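You operate a simulated robot arm through the tools that you are given. There is no shell and no other tool. Be economical: measure what you need, move in short steps, check, and stop when the job is done.

You run a simulated two-armed robot. Do the job below in one go: nothing can be reset, and whatever is moved stays where it is left.

## Task
Turn the cabinet uv dial to 30. Push the filter drawer shut. Take the grey-cap spare tube and put it on top of the white thermometer. Open the processor plates drawer, put the teal rinse plate on the top of the side table away in the inside of the processor plates drawer and shut the drawer again. Open the tubes drawer, put the forty ml tube on the top of the laptop bench away in the inside of the tubes drawer, then shut the drawer. Do these in any order. Set down upright: grey-cap spare tube.

It is judged by the outcome, as a careful person would: the job done as asked, and still so three seconds after it is handed in. It fails if anything else is knocked over, pushed out of place, dropped, spilled or broken. A push-on lid holds only when it is set on centred and level and pressed home; a screw cap is set on level and turned clockwise until tight.

## Robot
Two 6-joint arms with fingered hands on one trunk, on a base that drives. Base frame: it is fixed to the floor where the robot stands at the start and does not move with it; the origin is under the middle of the robot, x ahead of it, y to its left, z up. Units: cm, degrees, N and s.
The left shoulder is at the start at [7, 16.8, 134.5], the right one opposite. With the tool pointing down near the work surface each hand reaches from about 42 to 68 cm from the robot's upright axis, wherever it stands, measured 20 degrees to its own side. Places, roughly: cabinet uv dial [80, 0, 150]; filter drawer [140, 10, 70]; forty ml tube [-100, 75, 75]; grey-cap spare tube [0, 125, 75]; inside of the processor plates drawer [50, -70, 60]; inside of the tubes drawer [-380, -210, 60]; processor plates drawer [50, -60, 60]; teal rinse plate [25, 125, 75]; tubes drawer [-390, -200, 60]; white thermometer [-125, 50, 75]. Payload 4 kg a hand.
The tool frame of a hand sits at the grasp point between the pads (the TCP): z along the fingers, y along the line on which they close. The tips reach 2.6 cm beyond it. The gripper opens to 13.2 cm. The gripper's body begins 7.3 cm behind the TCP. The gripper is a hand of 3 fingers: y runs from the thumb to the fingers, the wrist lies at [0, 0, -22.4] in the tool frame.
Orientation is told as [roll, pitch, yaw] about the base's x, y, z axes, in that order, counted from this pose: with the fingers straight down and closing along the base's y, the tool's x points along the base's -x, its y along +y and its z along -z.

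## Interface
- The arms move only by the tool step_arm. It takes "left_increments", "right_increments" or both (then of equal length, played together; a hand with none holds still); each is a list of rows, each a list of 6 numbers: the shift along the tool's x, y, z in units of 50 mm (1.0 is 50 mm), then the turn, a rotation vector about the tool's x, y, z in units of 5 degrees (1.0 is 5 degrees). In form: [[x, y, z, wx, wy, wz], ...]. A call has 1 to 8 rows; each row shifts and turns the commanded pose from where the row before left it, along the tool's axes as they then stand. A call with a number of a shift or a turn outside -1 to 1 is refused whole. A row lasts 0.2 s, in which the tool goes at most 5 cm and 8.6 degrees; a call with a longer step from one row to the next is refused whole. A pose out of reach is approached as far as the arm can. The call stops where the force on the tool passes 40 N (or 10 N more than at its start, if that is more) or the arm is blocked; 0.2 s more then pass. In this call time passes only in rows, and 0.2 s behind the last. It gives the time, the measured TCP pose, the force on the tool (base axes), the opening and the grip force at its end, in the units of the frame above (readings bear some noise), with the torque about the TCP (base axes, N m) and any sound that the robot's microphone picked up.
- Cameras (640 x 400 px; columns grow to the right, rows downward): "scene" is now at [13.33, -0.81, 156.67]; the picture's right is [-0.19, -0.98, 0.00], its down [-0.63, 0.12, -0.76] and it looks along [0.75, -0.14, -0.65] (base axes); focal length 214 px, centre (320, 200). "left" rides on the left gripper at [-6.2, 0.3, -9.2] in its tool frame; the picture's right is [-0.05, -1.00, 0.00], its down [0.83, -0.04, -0.56] and it looks along [0.55, -0.03, 0.83] (tool axes); focal length 230 px, centre (320, 200). "right" rides on the right gripper at [6.2, 0.3, -9.2] in its tool frame; the picture's right is [-0.05, 1.00, 0.00], its down [-0.83, -0.04, -0.56] and it looks along [-0.55, -0.03, 0.83] (tool axes); focal length 230 px, centre (320, 200). There is no depth. A picture from a camera that has moved, and an enlarged one, comes with that camera's place and axes in the base frame and with its lens. The place of the scene camera against the robot may be out by one fixed shift of up to 1.2 cm in any direction.
- capture(camera): a new picture of that camera. No time passes.
- move_column(by): slides the trunk up (or, below 0, down) by that many cm; the arms and the scene camera ride with it, the base frame stays. It gives what a move gives, with no picture.
- roll_base(legs): drives the robot by 1 to 6 legs, each [ahead, left, turn to the left] in cm, cm and degrees, along the robot's own axes; the way and the turn of a leg run together, so that a leg with both is an arc; at most 150 cm and 180 degrees a leg. The arms and the cameras ride along, it lands a little off, and it stops where it bumps. It gives what a move gives.
- set_fingers(finger1, finger2, thumb_bend, hand): sets how far each is bent, from 0 (flat) to 1 (curled in); at 0.3 the hand is open as for a grip, at 0.7 the pads meet at the TCP. One left out holds its place. A second passes; each finger stops where it meets its share of the squeeze, and holds until it gets a number again. It is the only way to open and close the hand. It gives what a move gives, with no picture; readings hold the bend of each and the force on the fingers (four entries, about 0 where the hand has none), thumb and palm.
- pan_tilt(pan, tilt): turns the head with the scene camera to pan (to the left, within 86 degrees either way) and tilt (down, from -29 to 69), counted from straight ahead of the robot. It gives what a move gives.
- zoom(camera, box): a new picture of the part [left, top, right, bottom] of that camera's present view, enlarged. No time passes.
- finish_job(): hands the job in; it is judged then, once.

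Go step by step. Nothing tells you exact positions but the pictures and the camera data: compare them with the known pose of the tool, close in by small moves and look again before you grip or let go. The budget is 186 turns and 166 pictures, counting those below and the enlarged ones. Unless the task says otherwise, let go and move clear before handing in, and close with one line.

The tools are called after ">>>" by a JSON object that holds its "fn" and its "kwargs". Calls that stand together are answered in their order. step_arm: Moves the arms, as the interface text tells. Its arguments: {"type":"object","properties":{"left_increments":{"type":"array","items":{"type":"array","items":{"type":"number"}}},"right_increments":{"type":"array","items":{"type":"array","items":{"type":"number"}}}},"required":[]} The other tools are called the same way: move_column (by) slides the trunk up or down; set_fingers (finger1, finger2, thumb_bend, hand) moves the fingers one by one; roll_base (legs) drives the base; pan_tilt (pan, tilt) turns the head that bears the scene camera; capture (camera) takes a picture; zoom (camera, box) takes an enlarged picture of a part of a camera's view; finish_job () hands the job in.

At the start:

```text
time: 0.0
left_ee_pos: [61.04, 10.59, 100.07]
left_tool_rot: [0.1, -0.1, 0.0]
left_ft_force: [0.5, -0.9, 0.2]
left_ft_torque: [0.01, 0.02, -0.01]
left_grip_width: 13.19
left_grip_force: 0.0
left_shape: jaw
left_bend: [0.3, 0.3, 0.3]
left_finger forces: [0.0, 0.0, 0.0, 0.0, 0.0, 0.0]
right_ee_pos: [37.93, -35.03, 100.04]
right_tool_rot: [0.0, -0.1, 0.0]
right_ft_force: [0.4, 0.3, 0.7]
right_ft_torque: [0.01, 0.0, 0.03]
right_grip_width: 13.18
right_grip_force: 0.1
right_shape: jaw
right_bend: [0.3, 0.3, 0.3]
right_finger forces: [0.0, 0.1, 0.1, 0.1, 0.1, 0.1]
trunk travel left (down, up): [-79.1, 14.9]
robot x, y, heading: [-0.01, 0.06, 0.1]
head pan, tilt: [-10.7, 40.2]
```

scene: 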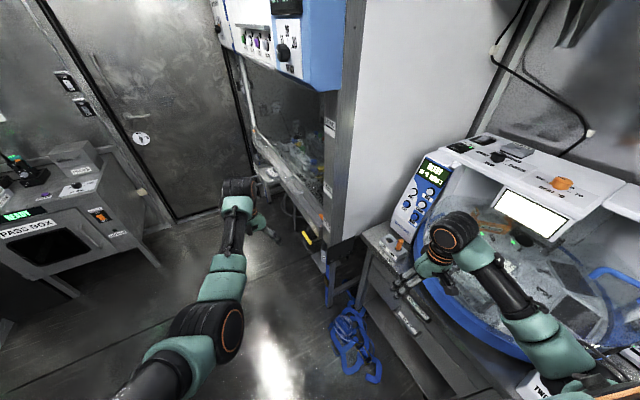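
right: 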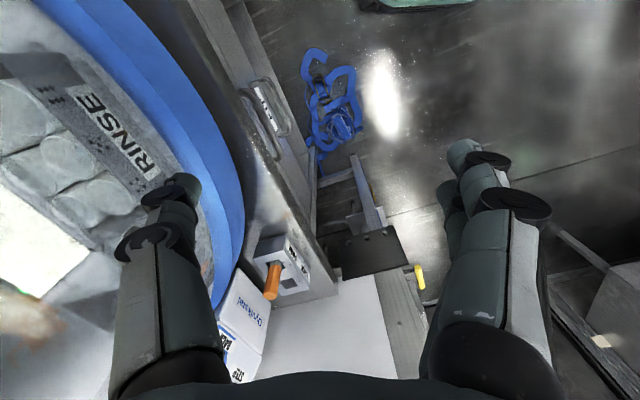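
left: 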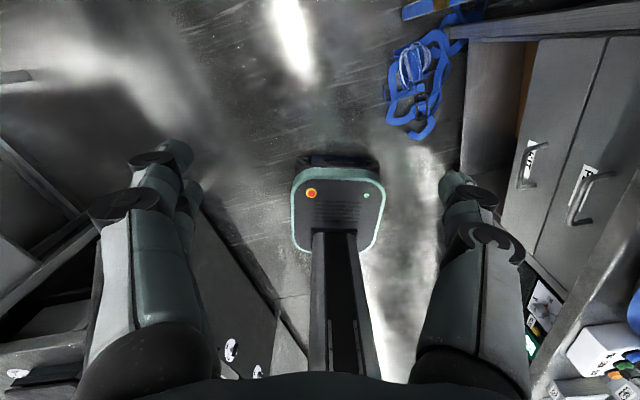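

I see the cabinet ahead with its knobs, the processor on the right and a pass box on the left. I'll look around first, level, straight ahead and to the sides.

>>> {"fn": "pan_tilt", "kwargs": {"pan": 0, "tilt": 10}}

>>> {"fn": "capture", "kwargs": {"camera": "scene"}}

>>> {"fn": "pan_tilt", "kwargs": {"pan": 80, "tilt": 35}}

>>> {"fn": "capture", "kwargs": {"camera": "scene"}}

>>> {"fn": "pan_tilt", "kwargs": {"pan": -60, "tilt": 45}}

>>> {"fn": "capture", "kwargs": {"camera": "scene"}}

```text
time: 0.9
left_ee_pos: [61.08, 10.64, 99.98]
left_tool_rot: [0.0, 0.0, -0.1]
left_ft_force: [-0.6, -0.5, -0.8]
left_ft_torque: [-0.02, 0.02, 0.0]
left_grip_width: 13.19
left_grip_force: 0.0
left_shape: jaw
left_bend: [0.3, 0.3, 0.3]
left_finger forces: [0.0, 0.0, 0.0, 0.0, 0.0, 0.0]
right_ee_pos: [37.97, -35.07, 99.98]
right_tool_rot: [0.0, 0.0, -0.1]
right_ft_force: [0.5, 0.1, 0.8]
right_ft_torque: [0.03, 0.01, 0.02]
right_grip_width: 13.2
right_grip_force: 0.0
right_shape: jaw
right_bend: [0.3, 0.3, 0.3]
right_finger forces: [0.0, 0.0, 0.0, 0.1, 0.0, 0.0]
trunk travel left (down, up): [-79.1, 14.9]
robot x, y, heading: [0.26, -0.08, 0.0]
head pan, tilt: [0.0, 10.0]
```

```text
162 pictures are left
camera scene: at [14.29, 0.76, 161.47], right [0.0, -1.0, 0.0], down [-0.17, 0.0, -0.98], along [0.98, 0.0, -0.17], focal length 214 px, centre (320, 200)
```

scene: 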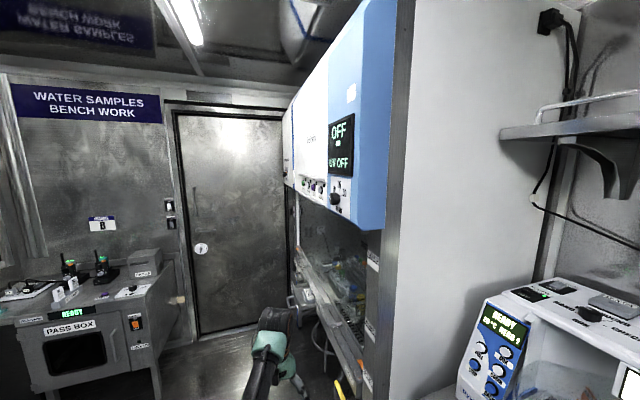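

```text
time: 2.5
left_ee_pos: [61.06, 10.63, 100.02]
left_tool_rot: [0.0, 0.1, 0.0]
left_ft_force: [-0.4, -0.3, 0.8]
left_ft_torque: [-0.02, 0.0, 0.01]
left_grip_width: 13.19
left_grip_force: 0.0
left_shape: jaw
left_bend: [0.3, 0.3, 0.3]
left_finger forces: [0.1, 0.0, 0.0, 0.0, 0.0, 0.0]
right_ee_pos: [37.97, -35.05, 100.05]
right_tool_rot: [0.0, -0.1, 0.1]
right_ft_force: [-0.1, 0.3, -0.5]
right_ft_torque: [0.0, 0.04, -0.01]
right_grip_width: 13.17
right_grip_force: 0.0
right_shape: jaw
right_bend: [0.3, 0.3, 0.3]
right_finger forces: [0.1, 0.0, 0.0, 0.1, 0.1, 0.1]
trunk travel left (down, up): [-79.1, 14.9]
robot x, y, heading: [0.03, 0.08, 0.1]
head pan, tilt: [80.0, 35.0]
```

```text
161 pictures are left
camera scene: at [6.52, 9.44, 157.46], right [0.98, -0.17, 0.0], down [-0.1, -0.56, -0.82], along [0.14, 0.81, -0.57], focal length 214 px, centre (320, 200)
```

scene: 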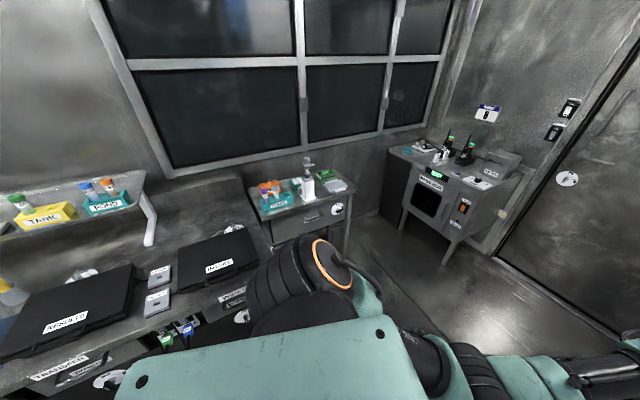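

```text
time: 4.7
left_ee_pos: [61.08, 10.69, 99.98]
left_tool_rot: [0.0, 0.0, 0.0]
left_ft_force: [0.2, 0.4, -0.2]
left_ft_torque: [0.0, 0.0, 0.01]
left_grip_width: 13.21
left_grip_force: 0.0
left_shape: jaw
left_bend: [0.3, 0.3, 0.3]
left_finger forces: [0.0, 0.0, 0.0, 0.0, 0.0, 0.1]
right_ee_pos: [37.88, -35.11, 100.02]
right_tool_rot: [0.0, -0.1, -0.1]
right_ft_force: [0.2, 0.2, 0.2]
right_ft_torque: [-0.02, 0.03, -0.01]
right_grip_width: 13.19
right_grip_force: 0.1
right_shape: jaw
right_bend: [0.3, 0.3, 0.3]
right_finger forces: [0.1, 0.1, 0.0, 0.1, 0.1, 0.0]
trunk travel left (down, up): [-79.1, 14.9]
robot x, y, heading: [-0.38, 0.23, -0.3]
head pan, tilt: [-60.0, 45.0]
```

```text
160 pictures are left
camera scene: at [9.06, -6.27, 155.98], right [-0.87, -0.5, 0.0], down [-0.35, 0.61, -0.71], along [0.35, -0.61, -0.71], focal length 214 px, centre (320, 200)
```

scene: 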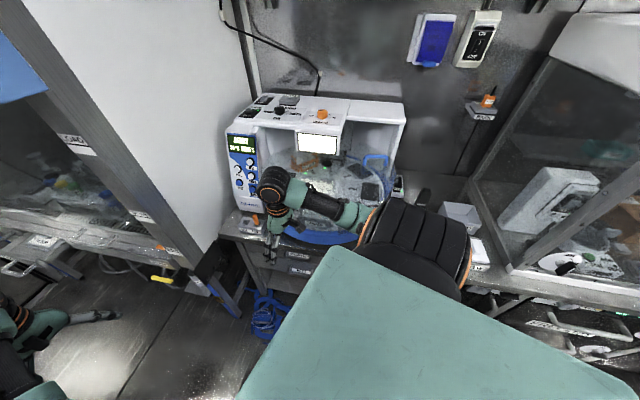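

The room has the cabinet ahead, the side table with tubes to the left, the laptop bench behind left. I'll zoom on the cabinet dial and the side table.

>>> {"fn": "pan_tilt", "kwargs": {"pan": 0, "tilt": 15}}

>>> {"fn": "zoom", "kwargs": {"camera": "scene", "box": [270, 80, 400, 200]}}

>>> {"fn": "pan_tilt", "kwargs": {"pan": 84, "tilt": 30}}

>>> {"fn": "zoom", "kwargs": {"camera": "scene", "box": [230, 140, 390, 240]}}

>>> {"fn": "zoom", "kwargs": {"camera": "scene", "box": [0, 140, 280, 340]}}

```text
time: 6.0
left_ee_pos: [61.07, 10.53, 99.99]
left_tool_rot: [0.0, 0.0, 0.0]
left_ft_force: [0.9, 0.3, 0.4]
left_ft_torque: [-0.01, 0.0, 0.0]
left_grip_width: 13.2
left_grip_force: 0.1
left_shape: jaw
left_bend: [0.3, 0.3, 0.3]
left_finger forces: [0.0, 0.1, 0.0, 0.2, 0.0, 0.0]
right_ee_pos: [38.05, -35.02, 99.97]
right_tool_rot: [0.0, 0.0, -0.1]
right_ft_force: [0.0, -0.6, -0.1]
right_ft_torque: [0.0, -0.01, -0.01]
right_grip_width: 13.17
right_grip_force: 0.0
right_shape: jaw
right_bend: [0.3, 0.3, 0.3]
right_finger forces: [0.1, 0.1, 0.0, 0.0, 0.1, 0.0]
trunk travel left (down, up): [-79.1, 14.9]
robot x, y, heading: [0.18, 0.27, -0.0]
head pan, tilt: [0.0, 15.0]
```

```text
3.33 times, centred on (335, 140) of scene
camera zoom: at [14.33, 0.76, 160.66], right [0.0, -1.0, 0.0], down [-0.26, 0.0, -0.97], along [0.97, 0.0, -0.26], focal length 715 px, centre (270, 400)
```

zoom: 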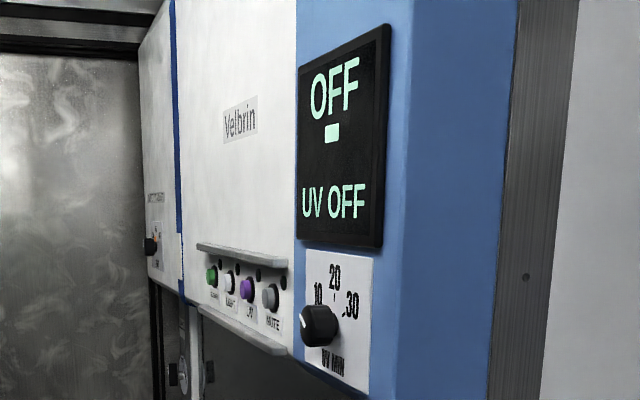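

```text
time: 7.6
left_ee_pos: [61.03, 10.52, 99.96]
left_tool_rot: [0.0, -0.1, 0.0]
left_ft_force: [-0.4, 0.0, 0.4]
left_ft_torque: [-0.02, 0.03, 0.02]
left_grip_width: 13.2
left_grip_force: 0.1
left_shape: jaw
left_bend: [0.3, 0.3, 0.3]
left_finger forces: [0.1, 0.0, 0.1, 0.0, 0.0, 0.0]
right_ee_pos: [37.95, -34.92, 99.85]
right_tool_rot: [0.0, 0.1, -0.1]
right_ft_force: [0.1, -0.1, -0.1]
right_ft_torque: [0.02, 0.01, 0.03]
right_grip_width: 13.2
right_grip_force: 0.2
right_shape: jaw
right_bend: [0.3, 0.3, 0.3]
right_finger forces: [0.1, 0.0, 0.0, 0.0, 0.0, 0.1]
trunk travel left (down, up): [-79.1, 14.9]
robot x, y, heading: [-0.55, 0.19, -0.0]
head pan, tilt: [84.0, 30.0]
```

```text
4.00 times, centred on (310, 190) of scene
camera zoom: at [5.94, 9.76, 158.24], right [0.99, -0.11, 0.0], down [-0.05, -0.5, -0.87], along [0.09, 0.86, -0.5], focal length 858 px, centre (360, 240)
```

zoom: 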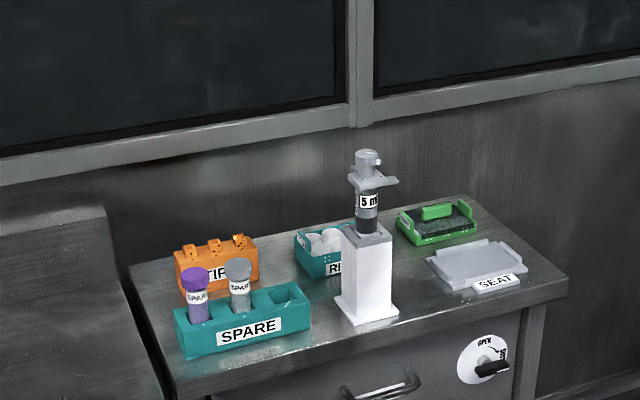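

```text
2.00 times, centred on (140, 240) of scene
camera zoom: at [5.94, 9.76, 158.24], right [0.99, -0.11, 0.0], down [-0.05, -0.5, -0.87], along [0.09, 0.86, -0.5], focal length 429 px, centre (680, 120)
```

zoom: 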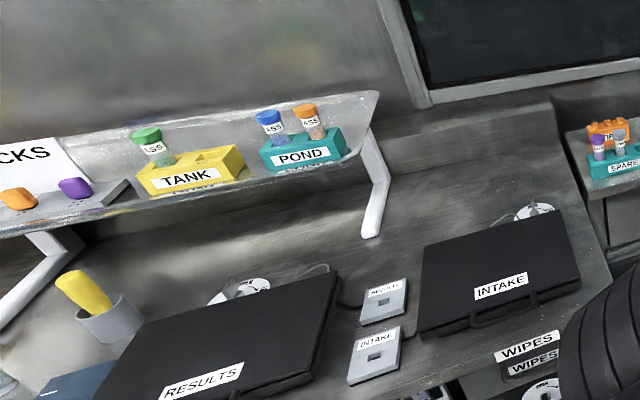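

The dial is on a face turned toward +y near (80,-3,150), and the filter drawer is below on the same side. I'll drive to about (70,90) and turn to face the cabinet front.

>>> {"fn": "roll_base", "kwargs": {"legs": [[10, 30, 0], [60, 60, 0], [0, 0, -90]]}}

>>> {"fn": "pan_tilt", "kwargs": {"pan": 0, "tilt": 25}}

>>> {"fn": "capture", "kwargs": {"camera": "scene"}}

```text
time: 17.7
left_ee_pos: [78.53, 29.73, 100.0]
left_tool_rot: [0.1, 0.0, -90.8]
left_ft_force: [-0.8, 0.3, 0.5]
left_ft_torque: [0.0, 0.0, 0.0]
left_grip_width: 13.18
left_grip_force: 0.1
left_shape: jaw
left_bend: [0.3, 0.3, 0.3]
left_finger forces: [0.1, 0.0, 0.1, 0.1, 0.1, 0.0]
right_ee_pos: [33.25, 53.44, 99.93]
right_tool_rot: [0.0, 0.1, -90.8]
right_ft_force: [1.0, -0.1, 0.7]
right_ft_torque: [-0.02, 0.01, -0.01]
right_grip_width: 13.2
right_grip_force: 0.0
right_shape: jaw
right_bend: [0.3, 0.3, 0.3]
right_finger forces: [0.0, 0.0, 0.0, 0.0, 0.1, 0.0]
trunk travel left (down, up): [-79.1, 14.9]
robot x, y, heading: [69.02, 91.03, -90.7]
head pan, tilt: [84.0, 30.0]
```

```text
time: 19.2
left_ee_pos: [78.51, 29.69, 100.04]
left_tool_rot: [-0.1, 0.0, -90.7]
left_ft_force: [-0.3, 0.7, 0.9]
left_ft_torque: [-0.01, 0.0, 0.0]
left_grip_width: 13.17
left_grip_force: 0.0
left_shape: jaw
left_bend: [0.3, 0.3, 0.3]
left_finger forces: [0.1, 0.0, 0.0, 0.0, 0.0, 0.1]
right_ee_pos: [33.24, 53.43, 99.97]
right_tool_rot: [0.0, 0.0, -90.9]
right_ft_force: [0.3, 1.4, -0.4]
right_ft_torque: [-0.02, 0.0, -0.01]
right_grip_width: 13.22
right_grip_force: 0.0
right_shape: jaw
right_bend: [0.3, 0.3, 0.3]
right_finger forces: [0.0, 0.1, 0.0, 0.0, 0.0, 0.0]
trunk travel left (down, up): [-79.1, 14.9]
robot x, y, heading: [68.39, 90.94, -91.0]
head pan, tilt: [0.0, 25.0]
```

```text
156 pictures are left
camera scene: at [68.58, 77.43, 159.04], right [-1.0, 0.01, 0.0], down [0.01, 0.42, -0.91], along [-0.01, -0.91, -0.42], focal length 214 px, centre (320, 200)
```

scene: 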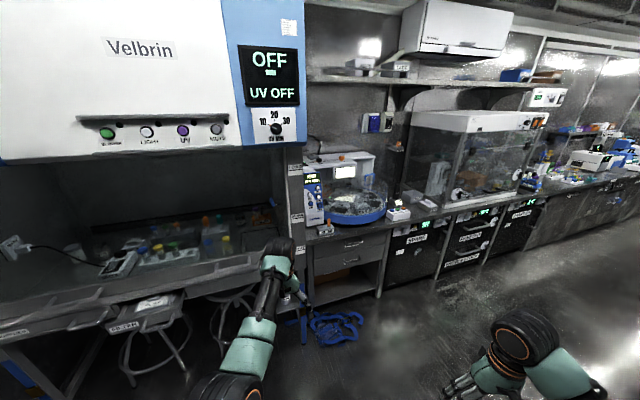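

>>> {"fn": "zoom", "kwargs": {"camera": "scene", "box": [245, 95, 309, 145]}}

>>> {"fn": "zoom", "kwargs": {"camera": "scene", "box": [60, 270, 220, 370]}}

>>> {"fn": "zoom", "kwargs": {"camera": "scene", "box": [280, 140, 440, 270]}}

```text
8.00 times, centred on (277, 120) of scene
camera zoom: at [68.58, 77.43, 159.04], right [-1.0, 0.01, 0.0], down [0.01, 0.42, -0.91], along [-0.01, -0.91, -0.42], focal length 1716 px, centre (664, 840)
```

zoom: 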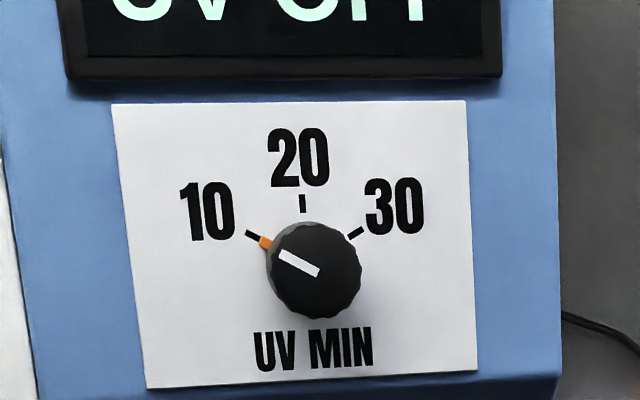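

```text
4.00 times, centred on (140, 320) of scene
camera zoom: at [68.58, 77.43, 159.04], right [-1.0, 0.01, 0.0], down [0.01, 0.42, -0.91], along [-0.01, -0.91, -0.42], focal length 858 px, centre (1040, -280)
```

zoom: 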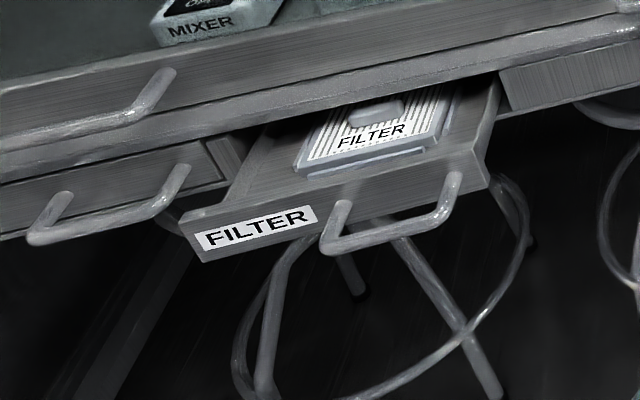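

```text
3.08 times, centred on (360, 205) of scene
camera zoom: at [68.58, 77.43, 159.04], right [-1.0, 0.01, 0.0], down [0.01, 0.42, -0.91], along [-0.01, -0.91, -0.42], focal length 660 px, centre (197, 185)
```

zoom: 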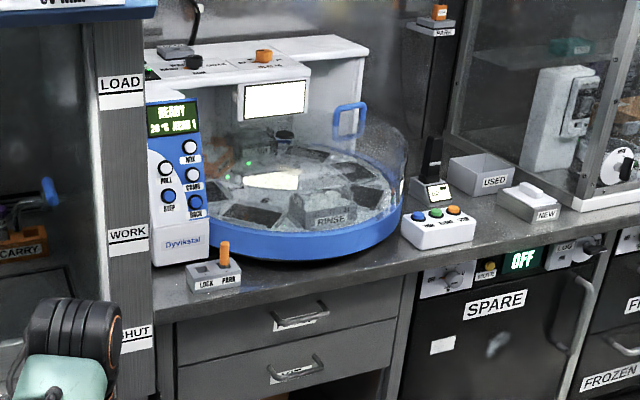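

The whole room is turned about 18° to my frame, so the cabinet front faces roughly (-0.31, 0.95). The dial points to 10 and 30 lies 120° clockwise of it. I'll square up to it, and raise the right hand to point ahead.

>>> {"fn": "roll_base", "kwargs": {"legs": [[0, 0, 19]]}}

>>> {"fn": "step_arm", "kwargs": {"right_increments": [[-0.4, 0.45, -0.75, 0, 0, 0], [-0.4, 0.45, -0.75, 0, 0, 0], [-0.4, 0.45, -0.75, 0, 0, 0], [-0.4, 0.45, -0.75, 0, 0, 0], [-0.4, 0.45, -0.75, 0, 0, 0], [-0.4, 0.45, -0.75, 0, 0, 0], [-0.4, 0.45, -0.75, 0, 0, 0], [-0.4, 0.45, -0.75, 0, 0, 0]]}}

>>> {"fn": "step_arm", "kwargs": {"right_increments": [[0, 0, -0.3, 0, -1, 0], [0, 0, -0.3, 0, -1, 0], [0, 0, -0.3, 0, -1, 0], [-0.1, 0, -0.3, 0, -1, 0], [-0.1, 0, -0.3, 0, -1, 0], [-0.15, 0, -0.3, 0, -1, 0], [-0.15, 0, -0.25, 0, -1, 0], [-0.2, 0, -0.25, 0, -1, 0]]}}

>>> {"fn": "step_arm", "kwargs": {"right_increments": [[-0.2, 0, -0.2, 0, -1, 0], [-0.2, 0, -0.2, 0, -1, 0], [-0.2, 0, -0.2, 0, -1, 0], [-0.3, 0, -0.1, 0, -1, 0], [-0.3, 0, -0.1, 0, -1, 0], [-0.3, 0, -0.1, 0, -1, 0], [-0.3, 0, 0, 0, -1, 0], [-0.3, 0, 0, 0, -1, 0]]}}

>>> {"fn": "capture", "kwargs": {"camera": "scene"}}

```text
time: 20.7
left_ee_pos: [97.83, 36.13, 99.86]
left_tool_rot: [0.0, 0.0, -71.9]
left_ft_force: [0.1, 0.0, 0.6]
left_ft_torque: [0.02, -0.03, -0.02]
left_grip_width: 13.2
left_grip_force: 0.0
left_shape: jaw
left_bend: [0.3, 0.3, 0.3]
left_finger forces: [0.1, 0.0, 0.1, 0.0, 0.0, 0.0]
right_ee_pos: [47.28, 43.91, 99.91]
right_tool_rot: [0.0, -0.1, -71.8]
right_ft_force: [0.3, -0.1, -0.1]
right_ft_torque: [0.0, -0.04, -0.01]
right_grip_width: 13.2
right_grip_force: 0.0
right_shape: jaw
right_bend: [0.3, 0.3, 0.3]
right_finger forces: [0.0, 0.1, 0.1, 0.0, 0.0, 0.0]
trunk travel left (down, up): [-79.1, 14.9]
robot x, y, heading: [68.97, 90.62, -71.5]
head pan, tilt: [0.0, 25.0]
```

```text
time: 22.5
left_ee_pos: [97.82, 36.09, 99.98]
left_tool_rot: [0.0, 0.0, -71.8]
left_ft_force: [0.4, 0.4, 0.1]
left_ft_torque: [0.01, -0.02, -0.01]
left_grip_width: 13.18
left_grip_force: 0.1
left_shape: jaw
left_bend: [0.3, 0.3, 0.3]
left_finger forces: [0.0, 0.0, 0.1, 0.0, 0.1, 0.1]
right_ee_pos: [44.45, 48.2, 123.23]
right_tool_rot: [0.1, -0.2, -71.9]
right_ft_force: [-0.1, 0.8, 0.0]
right_ft_torque: [-0.02, -0.02, 0.03]
right_grip_width: 13.21
right_grip_force: 0.0
right_shape: jaw
right_bend: [0.3, 0.3, 0.3]
right_finger forces: [0.0, 0.1, 0.1, 0.0, 0.0, 0.0]
right hand out of reach, approached as far as the arm can: row 1, 2, 3, 4, 5, 6, 7, 8
trunk travel left (down, up): [-79.1, 14.9]
robot x, y, heading: [68.71, 90.85, -71.7]
head pan, tilt: [0.0, 25.0]
```

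```text
time: 24.3
left_ee_pos: [97.93, 36.19, 100.05]
left_tool_rot: [0.0, 0.0, -72.0]
left_ft_force: [-0.1, -0.1, 0.1]
left_ft_torque: [-0.04, 0.01, 0.0]
left_grip_width: 13.21
left_grip_force: 0.1
left_shape: jaw
left_bend: [0.3, 0.3, 0.3]
left_finger forces: [0.1, 0.0, 0.0, 0.1, 0.0, 0.0]
right_ee_pos: [49.28, 45.58, 136.41]
right_tool_rot: [0.1, -40.3, -72.0]
right_ft_force: [0.2, 1.0, -0.4]
right_ft_torque: [-0.03, 0.01, 0.02]
right_grip_width: 13.18
right_grip_force: 0.0
right_shape: jaw
right_bend: [0.3, 0.3, 0.3]
right_finger forces: [0.0, 0.1, 0.0, 0.0, 0.1, 0.0]
right hand out of reach, approached as far as the arm can: row 1, 2, 3, 4, 5, 7
trunk travel left (down, up): [-79.1, 14.9]
robot x, y, heading: [69.12, 90.89, -72.2]
head pan, tilt: [0.0, 25.0]
```

```text
time: 26.1
left_ee_pos: [97.86, 36.3, 99.99]
left_tool_rot: [0.1, 0.0, -71.9]
left_ft_force: [-0.5, 1.8, -0.6]
left_ft_torque: [0.04, 0.01, 0.01]
left_grip_width: 13.18
left_grip_force: 0.0
left_shape: jaw
left_bend: [0.3, 0.3, 0.3]
left_finger forces: [0.1, 0.0, 0.0, 0.0, 0.1, 0.0]
right_ee_pos: [50.93, 42.16, 151.67]
right_tool_rot: [0.1, -80.0, -72.0]
right_ft_force: [-0.7, -0.6, 0.1]
right_ft_torque: [0.03, 0.02, 0.0]
right_grip_width: 13.17
right_grip_force: 0.0
right_shape: jaw
right_bend: [0.3, 0.3, 0.3]
right_finger forces: [0.0, 0.0, 0.0, 0.0, 0.1, 0.0]
right hand out of reach, approached as far as the arm can: row 1, 2, 3, 4, 5, 6, 7, 8
trunk travel left (down, up): [-79.1, 14.9]
robot x, y, heading: [68.71, 90.74, -72.0]
head pan, tilt: [0.0, 25.0]
```

```text
152 pictures are left
camera scene: at [73.18, 78.22, 159.05], right [-0.95, -0.31, 0.0], down [-0.13, 0.4, -0.91], along [0.28, -0.86, -0.42], focal length 214 px, centre (320, 200)
```

scene: 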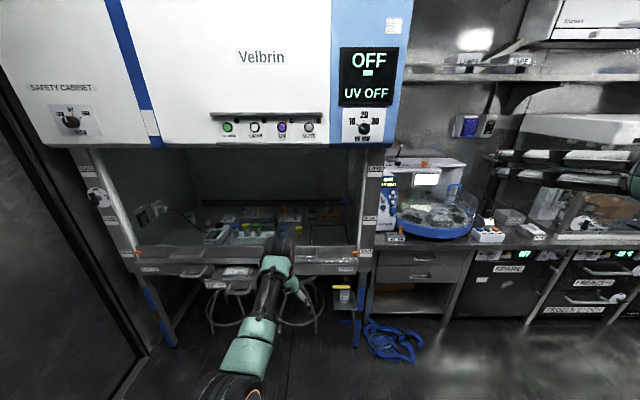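

>>> {"fn": "step_arm", "kwargs": {"right_increments": [[0, 0, 0.6, 0, -1, 0], [0, 0, 0.6, 0, -1, 0], [0, 0, 0.6, 0, 0, 0], [0, 0, 0.6, 0, 0, 0]]}}

>>> {"fn": "zoom", "kwargs": {"camera": "scene", "box": [332, 95, 396, 145]}}

>>> {"fn": "capture", "kwargs": {"camera": "right"}}

```text
time: 27.1
left_ee_pos: [98.0, 36.05, 99.8]
left_tool_rot: [-0.1, 0.0, -71.9]
left_ft_force: [-0.1, -0.1, -0.5]
left_ft_torque: [0.01, 0.0, 0.01]
left_grip_width: 13.18
left_grip_force: 0.0
left_shape: jaw
left_bend: [0.3, 0.3, 0.3]
left_finger forces: [0.1, 0.0, 0.1, 0.1, 0.1, 0.1]
right_ee_pos: [55.5, 30.29, 150.87]
right_tool_rot: [-41.1, -89.9, -30.7]
right_ft_force: [-0.3, -0.3, 0.2]
right_ft_torque: [0.0, -0.04, -0.02]
right_grip_width: 13.19
right_grip_force: 0.1
right_shape: jaw
right_bend: [0.3, 0.3, 0.3]
right_finger forces: [0.1, 0.0, 0.0, 0.0, 0.1, 0.1]
right hand out of reach, approached as far as the arm can: row 1
trunk travel left (down, up): [-79.1, 14.9]
robot x, y, heading: [68.81, 91.0, -72.0]
head pan, tilt: [0.0, 25.0]
```

```text
8.00 times, centred on (364, 120) of scene
camera zoom: at [73.42, 77.92, 159.01], right [-0.95, -0.31, 0.0], down [-0.13, 0.4, -0.91], along [0.28, -0.86, -0.42], focal length 1716 px, centre (-32, 840)
```

zoom: 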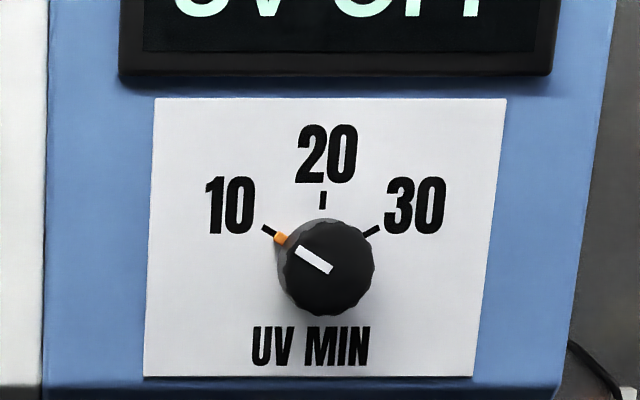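

```text
150 pictures are left
camera right: at [52.83, 39.12, 144.76], right [0.95, 0.31, 0.05], down [-0.21, 0.51, 0.83], along [0.23, -0.8, 0.55], focal length 230 px, centre (320, 200)
```

right: 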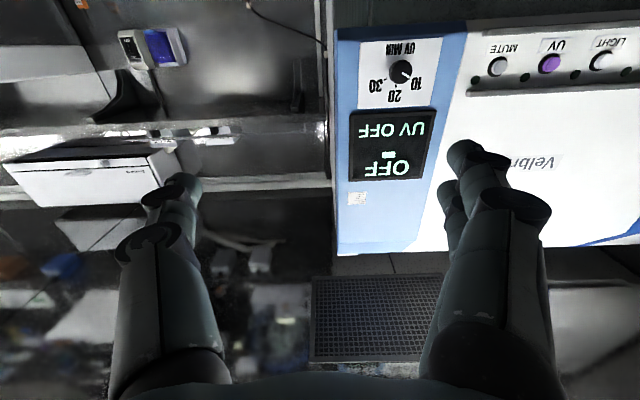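

Knob is near (82.8,-4,149.3). I'll retract the left hand from the sill and drive in so the right hand faces the knob.

>>> {"fn": "step_arm", "kwargs": {"left_increments": [[0.9, 0, 0, 0, 0, 0], [0.9, 0, 0, 0, 0, 0], [0.9, 0, 0, 0, 0, 0], [0.9, 0, 0, 0, 0, 0]]}}

>>> {"fn": "roll_base", "kwargs": {"legs": [[0, 15.4, 0], [23, 0, 0]]}}

>>> {"fn": "capture", "kwargs": {"camera": "right"}}

>>> {"fn": "capture", "kwargs": {"camera": "scene"}}

```text
time: 27.9
left_ee_pos: [104.31, 46.9, 97.82]
left_tool_rot: [9.1, -3.4, -68.1]
left_ft_force: [0.1, 0.2, 0.0]
left_ft_torque: [0.03, 0.0, -0.02]
left_grip_width: 13.2
left_grip_force: 0.0
left_shape: jaw
left_bend: [0.3, 0.3, 0.3]
left_finger forces: [0.0, 0.1, 0.0, 0.0, 0.0, 0.1]
left hand out of reach, approached as far as the arm can: row 2, 3
right_ee_pos: [55.39, 30.7, 151.1]
right_tool_rot: [-159.3, -89.8, 87.5]
right_ft_force: [0.3, 0.8, -0.9]
right_ft_torque: [0.04, 0.01, -0.01]
right_grip_width: 13.2
right_grip_force: 0.0
right_shape: jaw
right_bend: [0.3, 0.3, 0.3]
right_finger forces: [0.1, 0.1, 0.0, 0.0, 0.1, 0.0]
trunk travel left (down, up): [-79.1, 14.9]
robot x, y, heading: [68.88, 91.09, -71.8]
head pan, tilt: [0.0, 25.0]
stopped in row 3 (left hand): the arm was blocked; the commanded pose is now the measured one
```

```text
time: 30.6
left_ee_pos: [125.94, 29.46, 98.08]
left_tool_rot: [9.2, -3.5, -68.2]
left_ft_force: [0.4, 1.1, 0.6]
left_ft_torque: [0.0, -0.04, -0.02]
left_grip_width: 13.19
left_grip_force: 0.0
left_shape: jaw
left_bend: [0.3, 0.3, 0.3]
left_finger forces: [0.0, 0.0, 0.0, 0.0, 0.0, 0.1]
right_ee_pos: [76.82, 13.28, 151.14]
right_tool_rot: [179.2, -89.9, 108.9]
right_ft_force: [0.7, -0.3, 0.3]
right_ft_torque: [0.0, -0.01, 0.0]
right_grip_width: 13.16
right_grip_force: 0.1
right_shape: jaw
right_bend: [0.3, 0.3, 0.3]
right_finger forces: [0.1, 0.0, 0.0, 0.0, 0.0, 0.0]
trunk travel left (down, up): [-79.1, 14.9]
robot x, y, heading: [90.5, 73.71, -71.9]
head pan, tilt: [0.0, 25.0]
```

```text
149 pictures are left
camera right: at [74.32, 22.11, 144.9], right [0.95, 0.31, 0.05], down [-0.21, 0.52, 0.83], along [0.23, -0.8, 0.56], focal length 230 px, centre (320, 200)
```

right: 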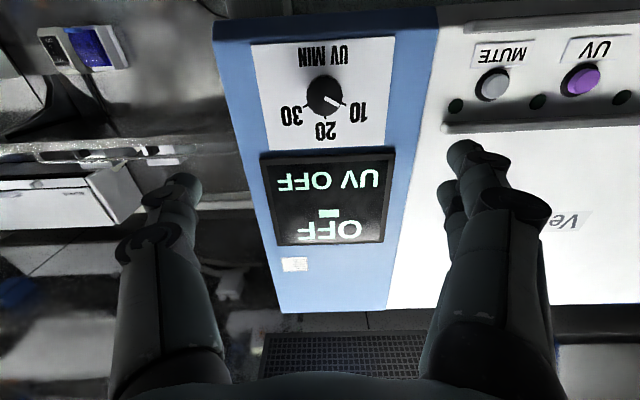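

```text
148 pictures are left
camera scene: at [94.97, 60.89, 159.06], right [-0.95, -0.31, 0.0], down [-0.13, 0.4, -0.91], along [0.28, -0.86, -0.42], focal length 214 px, centre (320, 200)
```

scene: 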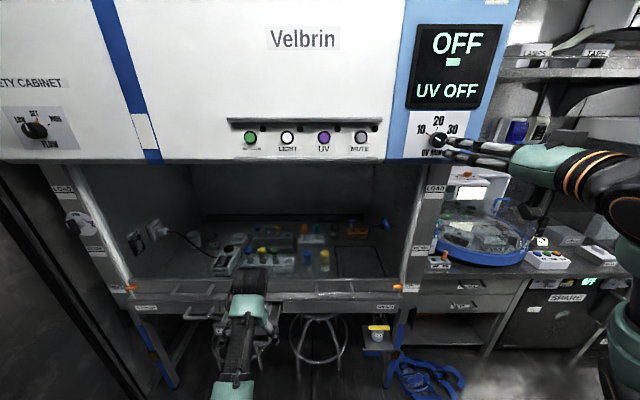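

Knob is about 19 cm ahead, 0.6 left and 1.5 below the hand. I'll line up, approach partly and pre-turn the hand anticlockwise 60°.

>>> {"fn": "step_arm", "kwargs": {"right_increments": [[0.1, 0.04, 0.6, 0, 0, 0], [0.1, 0.04, 0.6, 0, 0, 0], [0.1, 0.04, 0.6, 0, 0, 0], [0, 0, 0, 0, 0, -1], [0, 0, 0, 0, 0, -1], [0, 0, 0, 0, 0, -1], [0, 0, 0, 0, 0, -1], [0, 0, 0, 0, 0, -1]]}}

>>> {"fn": "step_arm", "kwargs": {"right_increments": [[0, 0, 0, 0, 0, -1], [0, 0, 0, 0, 0, -1], [0, 0, 0, 0, 0, -1], [0, 0, 0, 0, 0, -1], [0, 0, 0, 0, 0, -1], [0, 0, 0, 0, 0, -1], [0, 0, 0, 0, 0, -1]]}}

>>> {"fn": "capture", "kwargs": {"camera": "right"}}

```text
time: 32.4
left_ee_pos: [126.06, 29.24, 97.8]
left_tool_rot: [9.3, -3.4, -68.2]
left_ft_force: [0.5, -0.1, 0.3]
left_ft_torque: [-0.02, -0.02, 0.0]
left_grip_width: 13.18
left_grip_force: 0.1
left_shape: jaw
left_bend: [0.3, 0.3, 0.3]
left_finger forces: [0.0, 0.0, 0.0, 0.0, 0.0, 0.1]
right_ee_pos: [80.27, 4.61, 149.62]
right_tool_rot: [-90.1, -64.8, 17.9]
right_ft_force: [-0.2, 0.1, 0.3]
right_ft_torque: [0.01, -0.01, 0.0]
right_grip_width: 13.22
right_grip_force: 0.0
right_shape: jaw
right_bend: [0.3, 0.3, 0.3]
right_finger forces: [0.1, 0.0, 0.0, 0.1, 0.1, 0.0]
trunk travel left (down, up): [-79.1, 14.9]
robot x, y, heading: [90.38, 73.33, -71.9]
head pan, tilt: [0.0, 25.0]
```

```text
time: 34.0
left_ee_pos: [125.94, 29.08, 97.9]
left_tool_rot: [9.3, -3.4, -68.2]
left_ft_force: [0.4, 1.1, -0.3]
left_ft_torque: [0.0, -0.03, 0.0]
left_grip_width: 13.2
left_grip_force: 0.0
left_shape: jaw
left_bend: [0.3, 0.3, 0.3]
left_finger forces: [0.0, 0.0, 0.0, 0.0, 0.0, 0.0]
right_ee_pos: [80.36, 4.7, 149.53]
right_tool_rot: [-90.0, -29.9, 17.9]
right_ft_force: [0.0, 0.3, -0.2]
right_ft_torque: [0.01, 0.02, -0.01]
right_grip_width: 13.18
right_grip_force: 0.1
right_shape: jaw
right_bend: [0.3, 0.3, 0.3]
right_finger forces: [0.0, 0.1, 0.0, 0.1, 0.0, 0.0]
trunk travel left (down, up): [-79.1, 14.9]
robot x, y, heading: [90.31, 73.63, -71.9]
head pan, tilt: [0.0, 25.0]
```

```text
147 pictures are left
camera right: at [72.52, 11.82, 146.14], right [0.52, 0.17, -0.84], down [0.49, 0.74, 0.45], along [0.7, -0.65, 0.3], focal length 230 px, centre (320, 200)
```

right: 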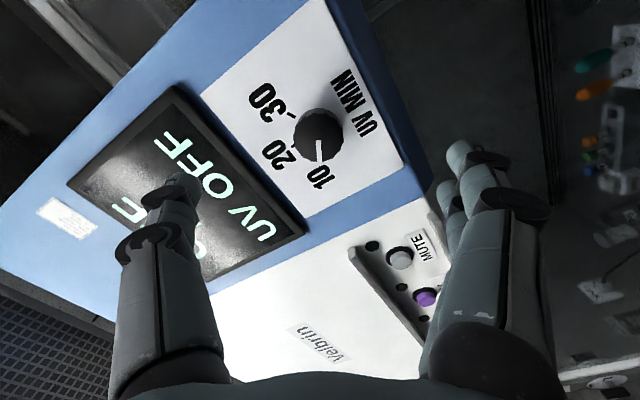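

The knob is about 10.8 cm straight ahead and well centred. I'll half-close the fingers and advance.

>>> {"fn": "set_fingers", "kwargs": {"hand": "right", "finger1": 0.48, "finger2": 0.48, "thumb_bend": 0.48}}

>>> {"fn": "step_arm", "kwargs": {"right_increments": [[0, 0, 0.4, 0, 0, 0], [0, 0, 0.4, 0, 0, 0], [0, 0, 0.4, 0, 0, 0]]}}

>>> {"fn": "capture", "kwargs": {"camera": "right"}}

```text
time: 35.0
left_ee_pos: [125.86, 29.24, 97.92]
left_tool_rot: [9.3, -3.5, -68.2]
left_ft_force: [0.2, 0.2, 1.1]
left_ft_torque: [-0.02, -0.01, 0.01]
left_grip_width: 13.21
left_grip_force: 0.0
left_shape: jaw
left_bend: [0.3, 0.3, 0.3]
left_finger forces: [0.1, 0.0, 0.1, 0.0, 0.0, 0.0]
right_ee_pos: [80.27, 4.62, 149.57]
right_tool_rot: [-90.0, -30.0, 18.1]
right_ft_force: [-0.1, -0.6, -0.1]
right_ft_torque: [-0.02, 0.01, 0.01]
right_grip_width: 7.51
right_grip_force: 0.1
right_shape: fingers
right_bend: [0.48, 0.48, 0.48]
right_finger forces: [0.0, 0.1, 0.0, 0.0, 0.1, 0.0]
trunk travel left (down, up): [-79.1, 14.9]
robot x, y, heading: [90.21, 73.55, -72.1]
head pan, tilt: [0.0, 25.0]
```

```text
time: 35.8
left_ee_pos: [125.91, 29.13, 97.91]
left_tool_rot: [9.4, -3.3, -68.2]
left_ft_force: [-0.8, -0.3, -0.8]
left_ft_torque: [0.03, -0.03, -0.01]
left_grip_width: 13.18
left_grip_force: 0.1
left_shape: jaw
left_bend: [0.3, 0.3, 0.3]
left_finger forces: [0.1, 0.1, 0.0, 0.0, 0.0, 0.0]
right_ee_pos: [81.99, -1.06, 149.5]
right_tool_rot: [-90.0, -30.1, 18.0]
right_ft_force: [0.1, -0.4, -0.1]
right_ft_torque: [-0.01, 0.0, -0.01]
right_grip_width: 7.53
right_grip_force: 0.1
right_shape: fingers
right_bend: [0.48, 0.48, 0.48]
right_finger forces: [0.0, 0.0, 0.0, 0.1, 0.1, 0.0]
trunk travel left (down, up): [-79.1, 14.9]
robot x, y, heading: [90.5, 73.5, -72.1]
head pan, tilt: [0.0, 25.0]
```

```text
146 pictures are left
camera right: at [74.32, 6.21, 146.08], right [0.52, 0.17, -0.84], down [0.49, 0.74, 0.45], along [0.7, -0.65, 0.3], focal length 230 px, centre (320, 200)
```

right: 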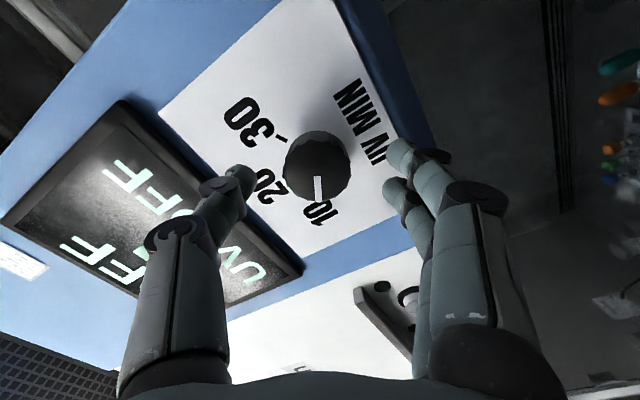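

>>> {"fn": "step_arm", "kwargs": {"right_increments": [[0, 0, 0.3, 0, 0, 0], [0, 0, 0.3, 0, 0, 0]]}}

>>> {"fn": "set_fingers", "kwargs": {"hand": "right", "finger1": 0.7, "finger2": 0.7, "thumb_bend": 0.7}}

>>> {"fn": "capture", "kwargs": {"camera": "right"}}

```text
time: 36.4
left_ee_pos: [125.77, 29.43, 98.12]
left_tool_rot: [9.3, -3.6, -68.3]
left_ft_force: [-1.0, -0.7, 0.2]
left_ft_torque: [0.0, 0.01, -0.04]
left_grip_width: 13.18
left_grip_force: 0.0
left_shape: jaw
left_bend: [0.3, 0.3, 0.3]
left_finger forces: [0.1, 0.1, 0.1, 0.1, 0.1, 0.0]
right_ee_pos: [82.81, -3.26, 149.81]
right_tool_rot: [-90.2, -30.0, 18.1]
right_ft_force: [-6.8, 13.0, 0.4]
right_ft_torque: [0.56, 0.27, 0.3]
right_grip_width: 7.47
right_grip_force: 8.1
right_shape: fingers
right_bend: [0.48, 0.48, 0.48]
right_finger forces: [6.8, 7.6, 0.0, 0.0, 0.0, 0.0]
trunk travel left (down, up): [-79.1, 14.9]
robot x, y, heading: [90.46, 73.75, -72.1]
head pan, tilt: [0.0, 25.0]
```

```text
time: 37.4
left_ee_pos: [125.89, 29.38, 98.2]
left_tool_rot: [9.2, -3.5, -68.2]
left_ft_force: [0.7, 0.0, -0.2]
left_ft_torque: [-0.02, 0.05, -0.02]
left_grip_width: 13.19
left_grip_force: 0.1
left_shape: jaw
left_bend: [0.3, 0.3, 0.3]
left_finger forces: [0.1, 0.0, 0.0, 0.0, 0.0, 0.0]
right_ee_pos: [82.82, -3.42, 149.8]
right_tool_rot: [-90.2, -30.0, 18.0]
right_ft_force: [-3.0, 10.1, -0.9]
right_ft_torque: [0.18, 0.04, 0.14]
right_grip_width: 3.5
right_grip_force: 18.3
right_shape: fingers
right_bend: [0.62, 0.63, 0.64]
right_finger forces: [11.0, 11.4, 0.1, 0.0, 14.7, 0.0]
trunk travel left (down, up): [-79.1, 14.9]
robot x, y, heading: [90.95, 73.74, -72.2]
head pan, tilt: [0.0, 25.0]
```

```text
145 pictures are left
camera right: at [75.09, 3.76, 146.25], right [0.52, 0.17, -0.84], down [0.49, 0.74, 0.45], along [0.7, -0.65, 0.31], focal length 230 px, centre (320, 200)
```

right: 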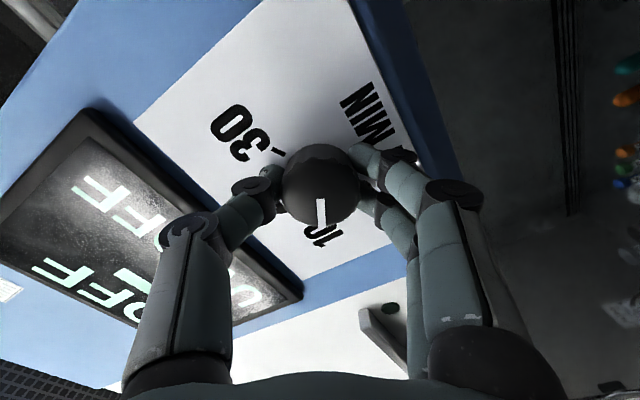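

The knob is gripped. I'll back off a touch and turn clockwise.

>>> {"fn": "step_arm", "kwargs": {"right_increments": [[0, 0, -0.06, 0, 0, 1], [0, 0, 0, 0, 0, 1], [0, 0, 0, 0, 0, 1], [0, 0, 0, 0, 0, 1], [0, 0, 0, 0, 0, 1], [0, 0, 0, 0, 0, 1], [0, 0, 0, 0, 0, 1], [0, 0, 0, 0, 0, 1]]}}

>>> {"fn": "capture", "kwargs": {"camera": "right"}}

```text
time: 39.2
left_ee_pos: [125.9, 29.34, 98.0]
left_tool_rot: [9.3, -3.4, -68.3]
left_ft_force: [-0.6, 0.4, -0.4]
left_ft_torque: [-0.02, 0.03, 0.01]
left_grip_width: 13.21
left_grip_force: 0.0
left_shape: jaw
left_bend: [0.3, 0.3, 0.3]
left_finger forces: [0.0, 0.0, 0.0, 0.1, 0.0, 0.1]
right_ee_pos: [82.85, -3.27, 149.84]
right_tool_rot: [-90.1, -70.0, 18.1]
right_ft_force: [-1.9, 5.5, -2.3]
right_ft_torque: [0.06, 0.04, 0.11]
right_grip_width: 3.48
right_grip_force: 17.6
right_shape: fingers
right_bend: [0.62, 0.63, 0.64]
right_finger forces: [10.9, 9.8, 0.1, 0.0, 14.4, 0.0]
trunk travel left (down, up): [-79.1, 14.9]
robot x, y, heading: [90.98, 73.5, -71.8]
head pan, tilt: [0.0, 25.0]
```

```text
144 pictures are left
camera right: at [78.29, 4.8, 143.7], right [0.91, 0.29, -0.29], down [0.06, 0.6, 0.79], along [0.41, -0.74, 0.53], focal length 230 px, centre (320, 200)
```

right: 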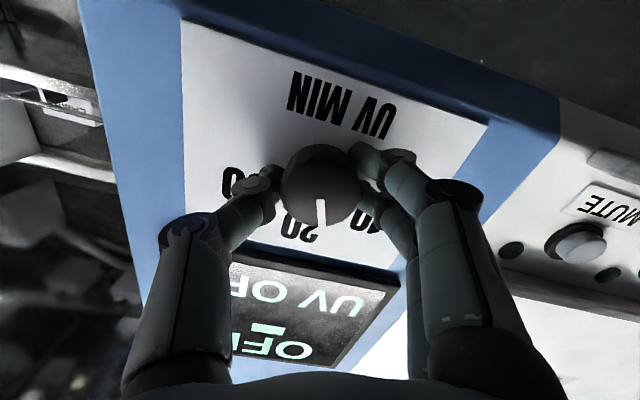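

It turns with the hand (40° so far, the pointer is nearing 20). I'll continue 80° more.

>>> {"fn": "step_arm", "kwargs": {"right_increments": [[0, 0, 0, 0, 0, 1], [0, 0, 0, 0, 0, 1], [0, 0, 0, 0, 0, 1], [0, 0, 0, 0, 0, 1], [0, 0, 0, 0, 0, 1], [0, 0, 0, 0, 0, 1], [0, 0, 0, 0, 0, 1], [0, 0, 0, 0, 0, 1]]}}

>>> {"fn": "step_arm", "kwargs": {"right_increments": [[0, 0, 0, 0, 0, 1], [0, 0, 0, 0, 0, 1], [0, 0, 0, 0, 0, 1], [0, 0, 0, 0, 0, 1], [0, 0, 0, 0, 0, 1], [0, 0, 0, 0, 0, 1], [0, 0, 0, 0, 0, 1], [0, 0, 0, 0, 0, 1]]}}

>>> {"fn": "capture", "kwargs": {"camera": "right"}}

>>> {"fn": "zoom", "kwargs": {"camera": "scene", "box": [400, 95, 480, 158]}}

```text
time: 41.0
left_ee_pos: [125.83, 29.3, 98.01]
left_tool_rot: [9.4, -3.4, -68.2]
left_ft_force: [-0.1, -0.4, -0.1]
left_ft_torque: [0.0, 0.04, -0.03]
left_grip_width: 13.2
left_grip_force: 0.1
left_shape: jaw
left_bend: [0.3, 0.3, 0.3]
left_finger forces: [0.0, 0.1, 0.1, 0.1, 0.0, 0.1]
right_ee_pos: [82.83, -3.37, 149.66]
right_tool_rot: [90.4, -69.9, -162.4]
right_ft_force: [-1.4, 5.4, -2.6]
right_ft_torque: [0.06, 0.07, 0.09]
right_grip_width: 3.48
right_grip_force: 17.5
right_shape: fingers
right_bend: [0.62, 0.63, 0.64]
right_finger forces: [11.5, 8.1, 0.0, 0.0, 15.4, 0.0]
trunk travel left (down, up): [-79.1, 14.9]
robot x, y, heading: [90.27, 73.17, -72.1]
head pan, tilt: [0.0, 25.0]
```

```text
time: 42.8
left_ee_pos: [125.93, 29.22, 97.92]
left_tool_rot: [9.2, -3.5, -68.2]
left_ft_force: [-0.7, -0.8, 0.6]
left_ft_torque: [0.02, -0.01, -0.01]
left_grip_width: 13.18
left_grip_force: 0.1
left_shape: jaw
left_bend: [0.3, 0.3, 0.3]
left_finger forces: [0.0, 0.0, 0.0, 0.1, 0.1, 0.1]
right_ee_pos: [82.82, -3.43, 149.79]
right_tool_rot: [90.1, -29.9, -162.0]
right_ft_force: [-0.2, 5.9, -1.8]
right_ft_torque: [0.11, 0.07, -0.01]
right_grip_width: 3.46
right_grip_force: 17.4
right_shape: fingers
right_bend: [0.63, 0.63, 0.64]
right_finger forces: [10.0, 7.4, 0.0, 0.1, 18.1, 0.0]
trunk travel left (down, up): [-79.1, 14.9]
robot x, y, heading: [90.29, 73.46, -72.3]
head pan, tilt: [0.0, 25.0]
```

```text
143 pictures are left
camera right: at [85.25, 7.06, 146.81], right [0.43, 0.14, 0.89], down [-0.88, 0.3, 0.38], along [-0.21, -0.94, 0.25], focal length 230 px, centre (320, 200)
```

right: 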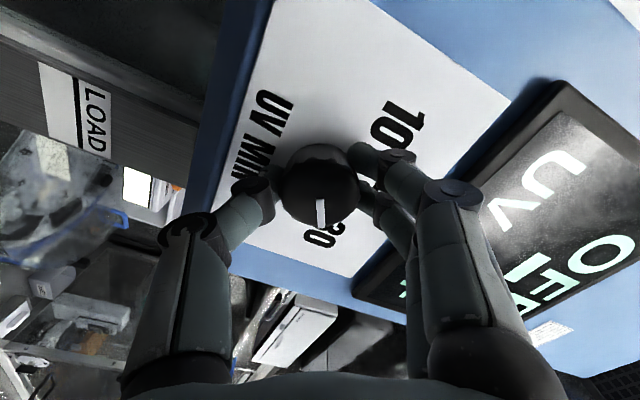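

```text
6.35 times, centred on (440, 126) of scene
camera zoom: at [94.98, 60.88, 159.06], right [-0.95, -0.31, 0.0], down [-0.13, 0.4, -0.91], along [0.28, -0.86, -0.42], focal length 1362 px, centre (-442, 667)
```

zoom: 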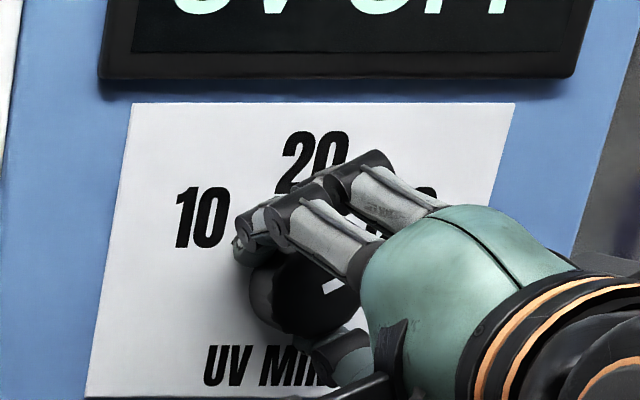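

Pointer appears at 30. I'll release, back away and check.

>>> {"fn": "set_fingers", "kwargs": {"hand": "right", "finger1": 0.45, "finger2": 0.45, "thumb_bend": 0.45}}

>>> {"fn": "step_arm", "kwargs": {"right_increments": [[0, 0, -0.5, 0, 0, 0], [0, 0, -0.8, 0, 0, 0], [0, 0, -0.8, 0, 0, 0], [0, 0, -0.8, 0, 0, -1], [0, 0, 0, 0, 0, -1], [0, 0, 0, 0, 0, -1], [0, 0, 0, 0, 0, -1], [0, 0, 0, 0, 0, -1]]}}

>>> {"fn": "zoom", "kwargs": {"camera": "scene", "box": [400, 95, 480, 158]}}

>>> {"fn": "zoom", "kwargs": {"camera": "scene", "box": [140, 270, 280, 360]}}

```text
time: 43.8
left_ee_pos: [125.77, 29.43, 98.01]
left_tool_rot: [9.3, -3.5, -68.2]
left_ft_force: [0.1, -0.3, -1.1]
left_ft_torque: [0.01, 0.01, 0.01]
left_grip_width: 13.17
left_grip_force: 0.0
left_shape: jaw
left_bend: [0.3, 0.3, 0.3]
left_finger forces: [0.0, 0.0, 0.0, 0.0, 0.0, 0.0]
right_ee_pos: [82.88, -3.38, 149.76]
right_tool_rot: [90.2, -30.0, -162.2]
right_ft_force: [-1.9, 5.5, 2.0]
right_ft_torque: [0.07, 0.02, -0.06]
right_grip_width: 8.43
right_grip_force: 3.2
right_shape: fingers
right_bend: [0.45, 0.45, 0.45]
right_finger forces: [2.0, 0.4, 0.0, 0.1, 4.0, 0.1]
trunk travel left (down, up): [-79.1, 14.9]
robot x, y, heading: [90.5, 73.76, -71.9]
head pan, tilt: [0.0, 25.0]
```

```text
time: 45.6
left_ee_pos: [125.96, 29.11, 97.89]
left_tool_rot: [9.2, -3.4, -68.2]
left_ft_force: [-1.3, -0.5, 0.1]
left_ft_torque: [0.02, -0.01, 0.03]
left_grip_width: 13.21
left_grip_force: 0.0
left_shape: jaw
left_bend: [0.3, 0.3, 0.3]
left_finger forces: [0.0, 0.0, 0.0, 0.0, 0.0, 0.1]
right_ee_pos: [78.47, 10.08, 149.5]
right_tool_rot: [90.0, -55.1, -162.1]
right_ft_force: [-0.1, -0.1, 0.1]
right_ft_torque: [-0.02, 0.0, 0.02]
right_grip_width: 8.45
right_grip_force: 0.0
right_shape: fingers
right_bend: [0.45, 0.45, 0.45]
right_finger forces: [0.0, 0.0, 0.0, 0.1, 0.0, 0.0]
trunk travel left (down, up): [-79.1, 14.9]
robot x, y, heading: [90.5, 73.38, -71.8]
head pan, tilt: [0.0, 25.0]
```

```text
6.35 times, centred on (440, 126) of scene
camera zoom: at [95.03, 60.66, 159.03], right [-0.95, -0.31, 0.0], down [-0.13, 0.4, -0.91], along [0.28, -0.86, -0.42], focal length 1362 px, centre (-442, 667)
```

zoom: 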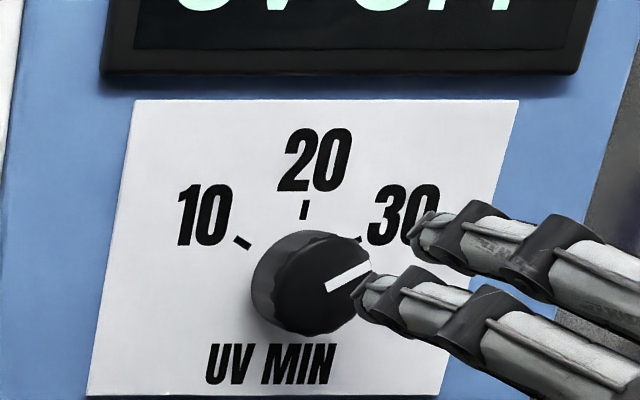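

```text
4.44 times, centred on (210, 315) of scene
camera zoom: at [95.03, 60.66, 159.03], right [-0.95, -0.31, 0.0], down [-0.13, 0.4, -0.91], along [0.28, -0.86, -0.42], focal length 953 px, centre (809, -311)
```

zoom: 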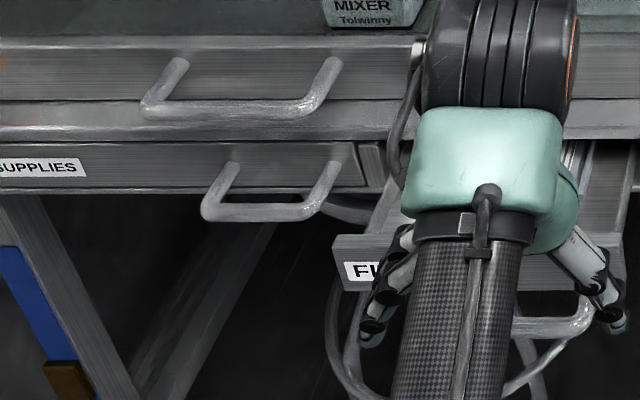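

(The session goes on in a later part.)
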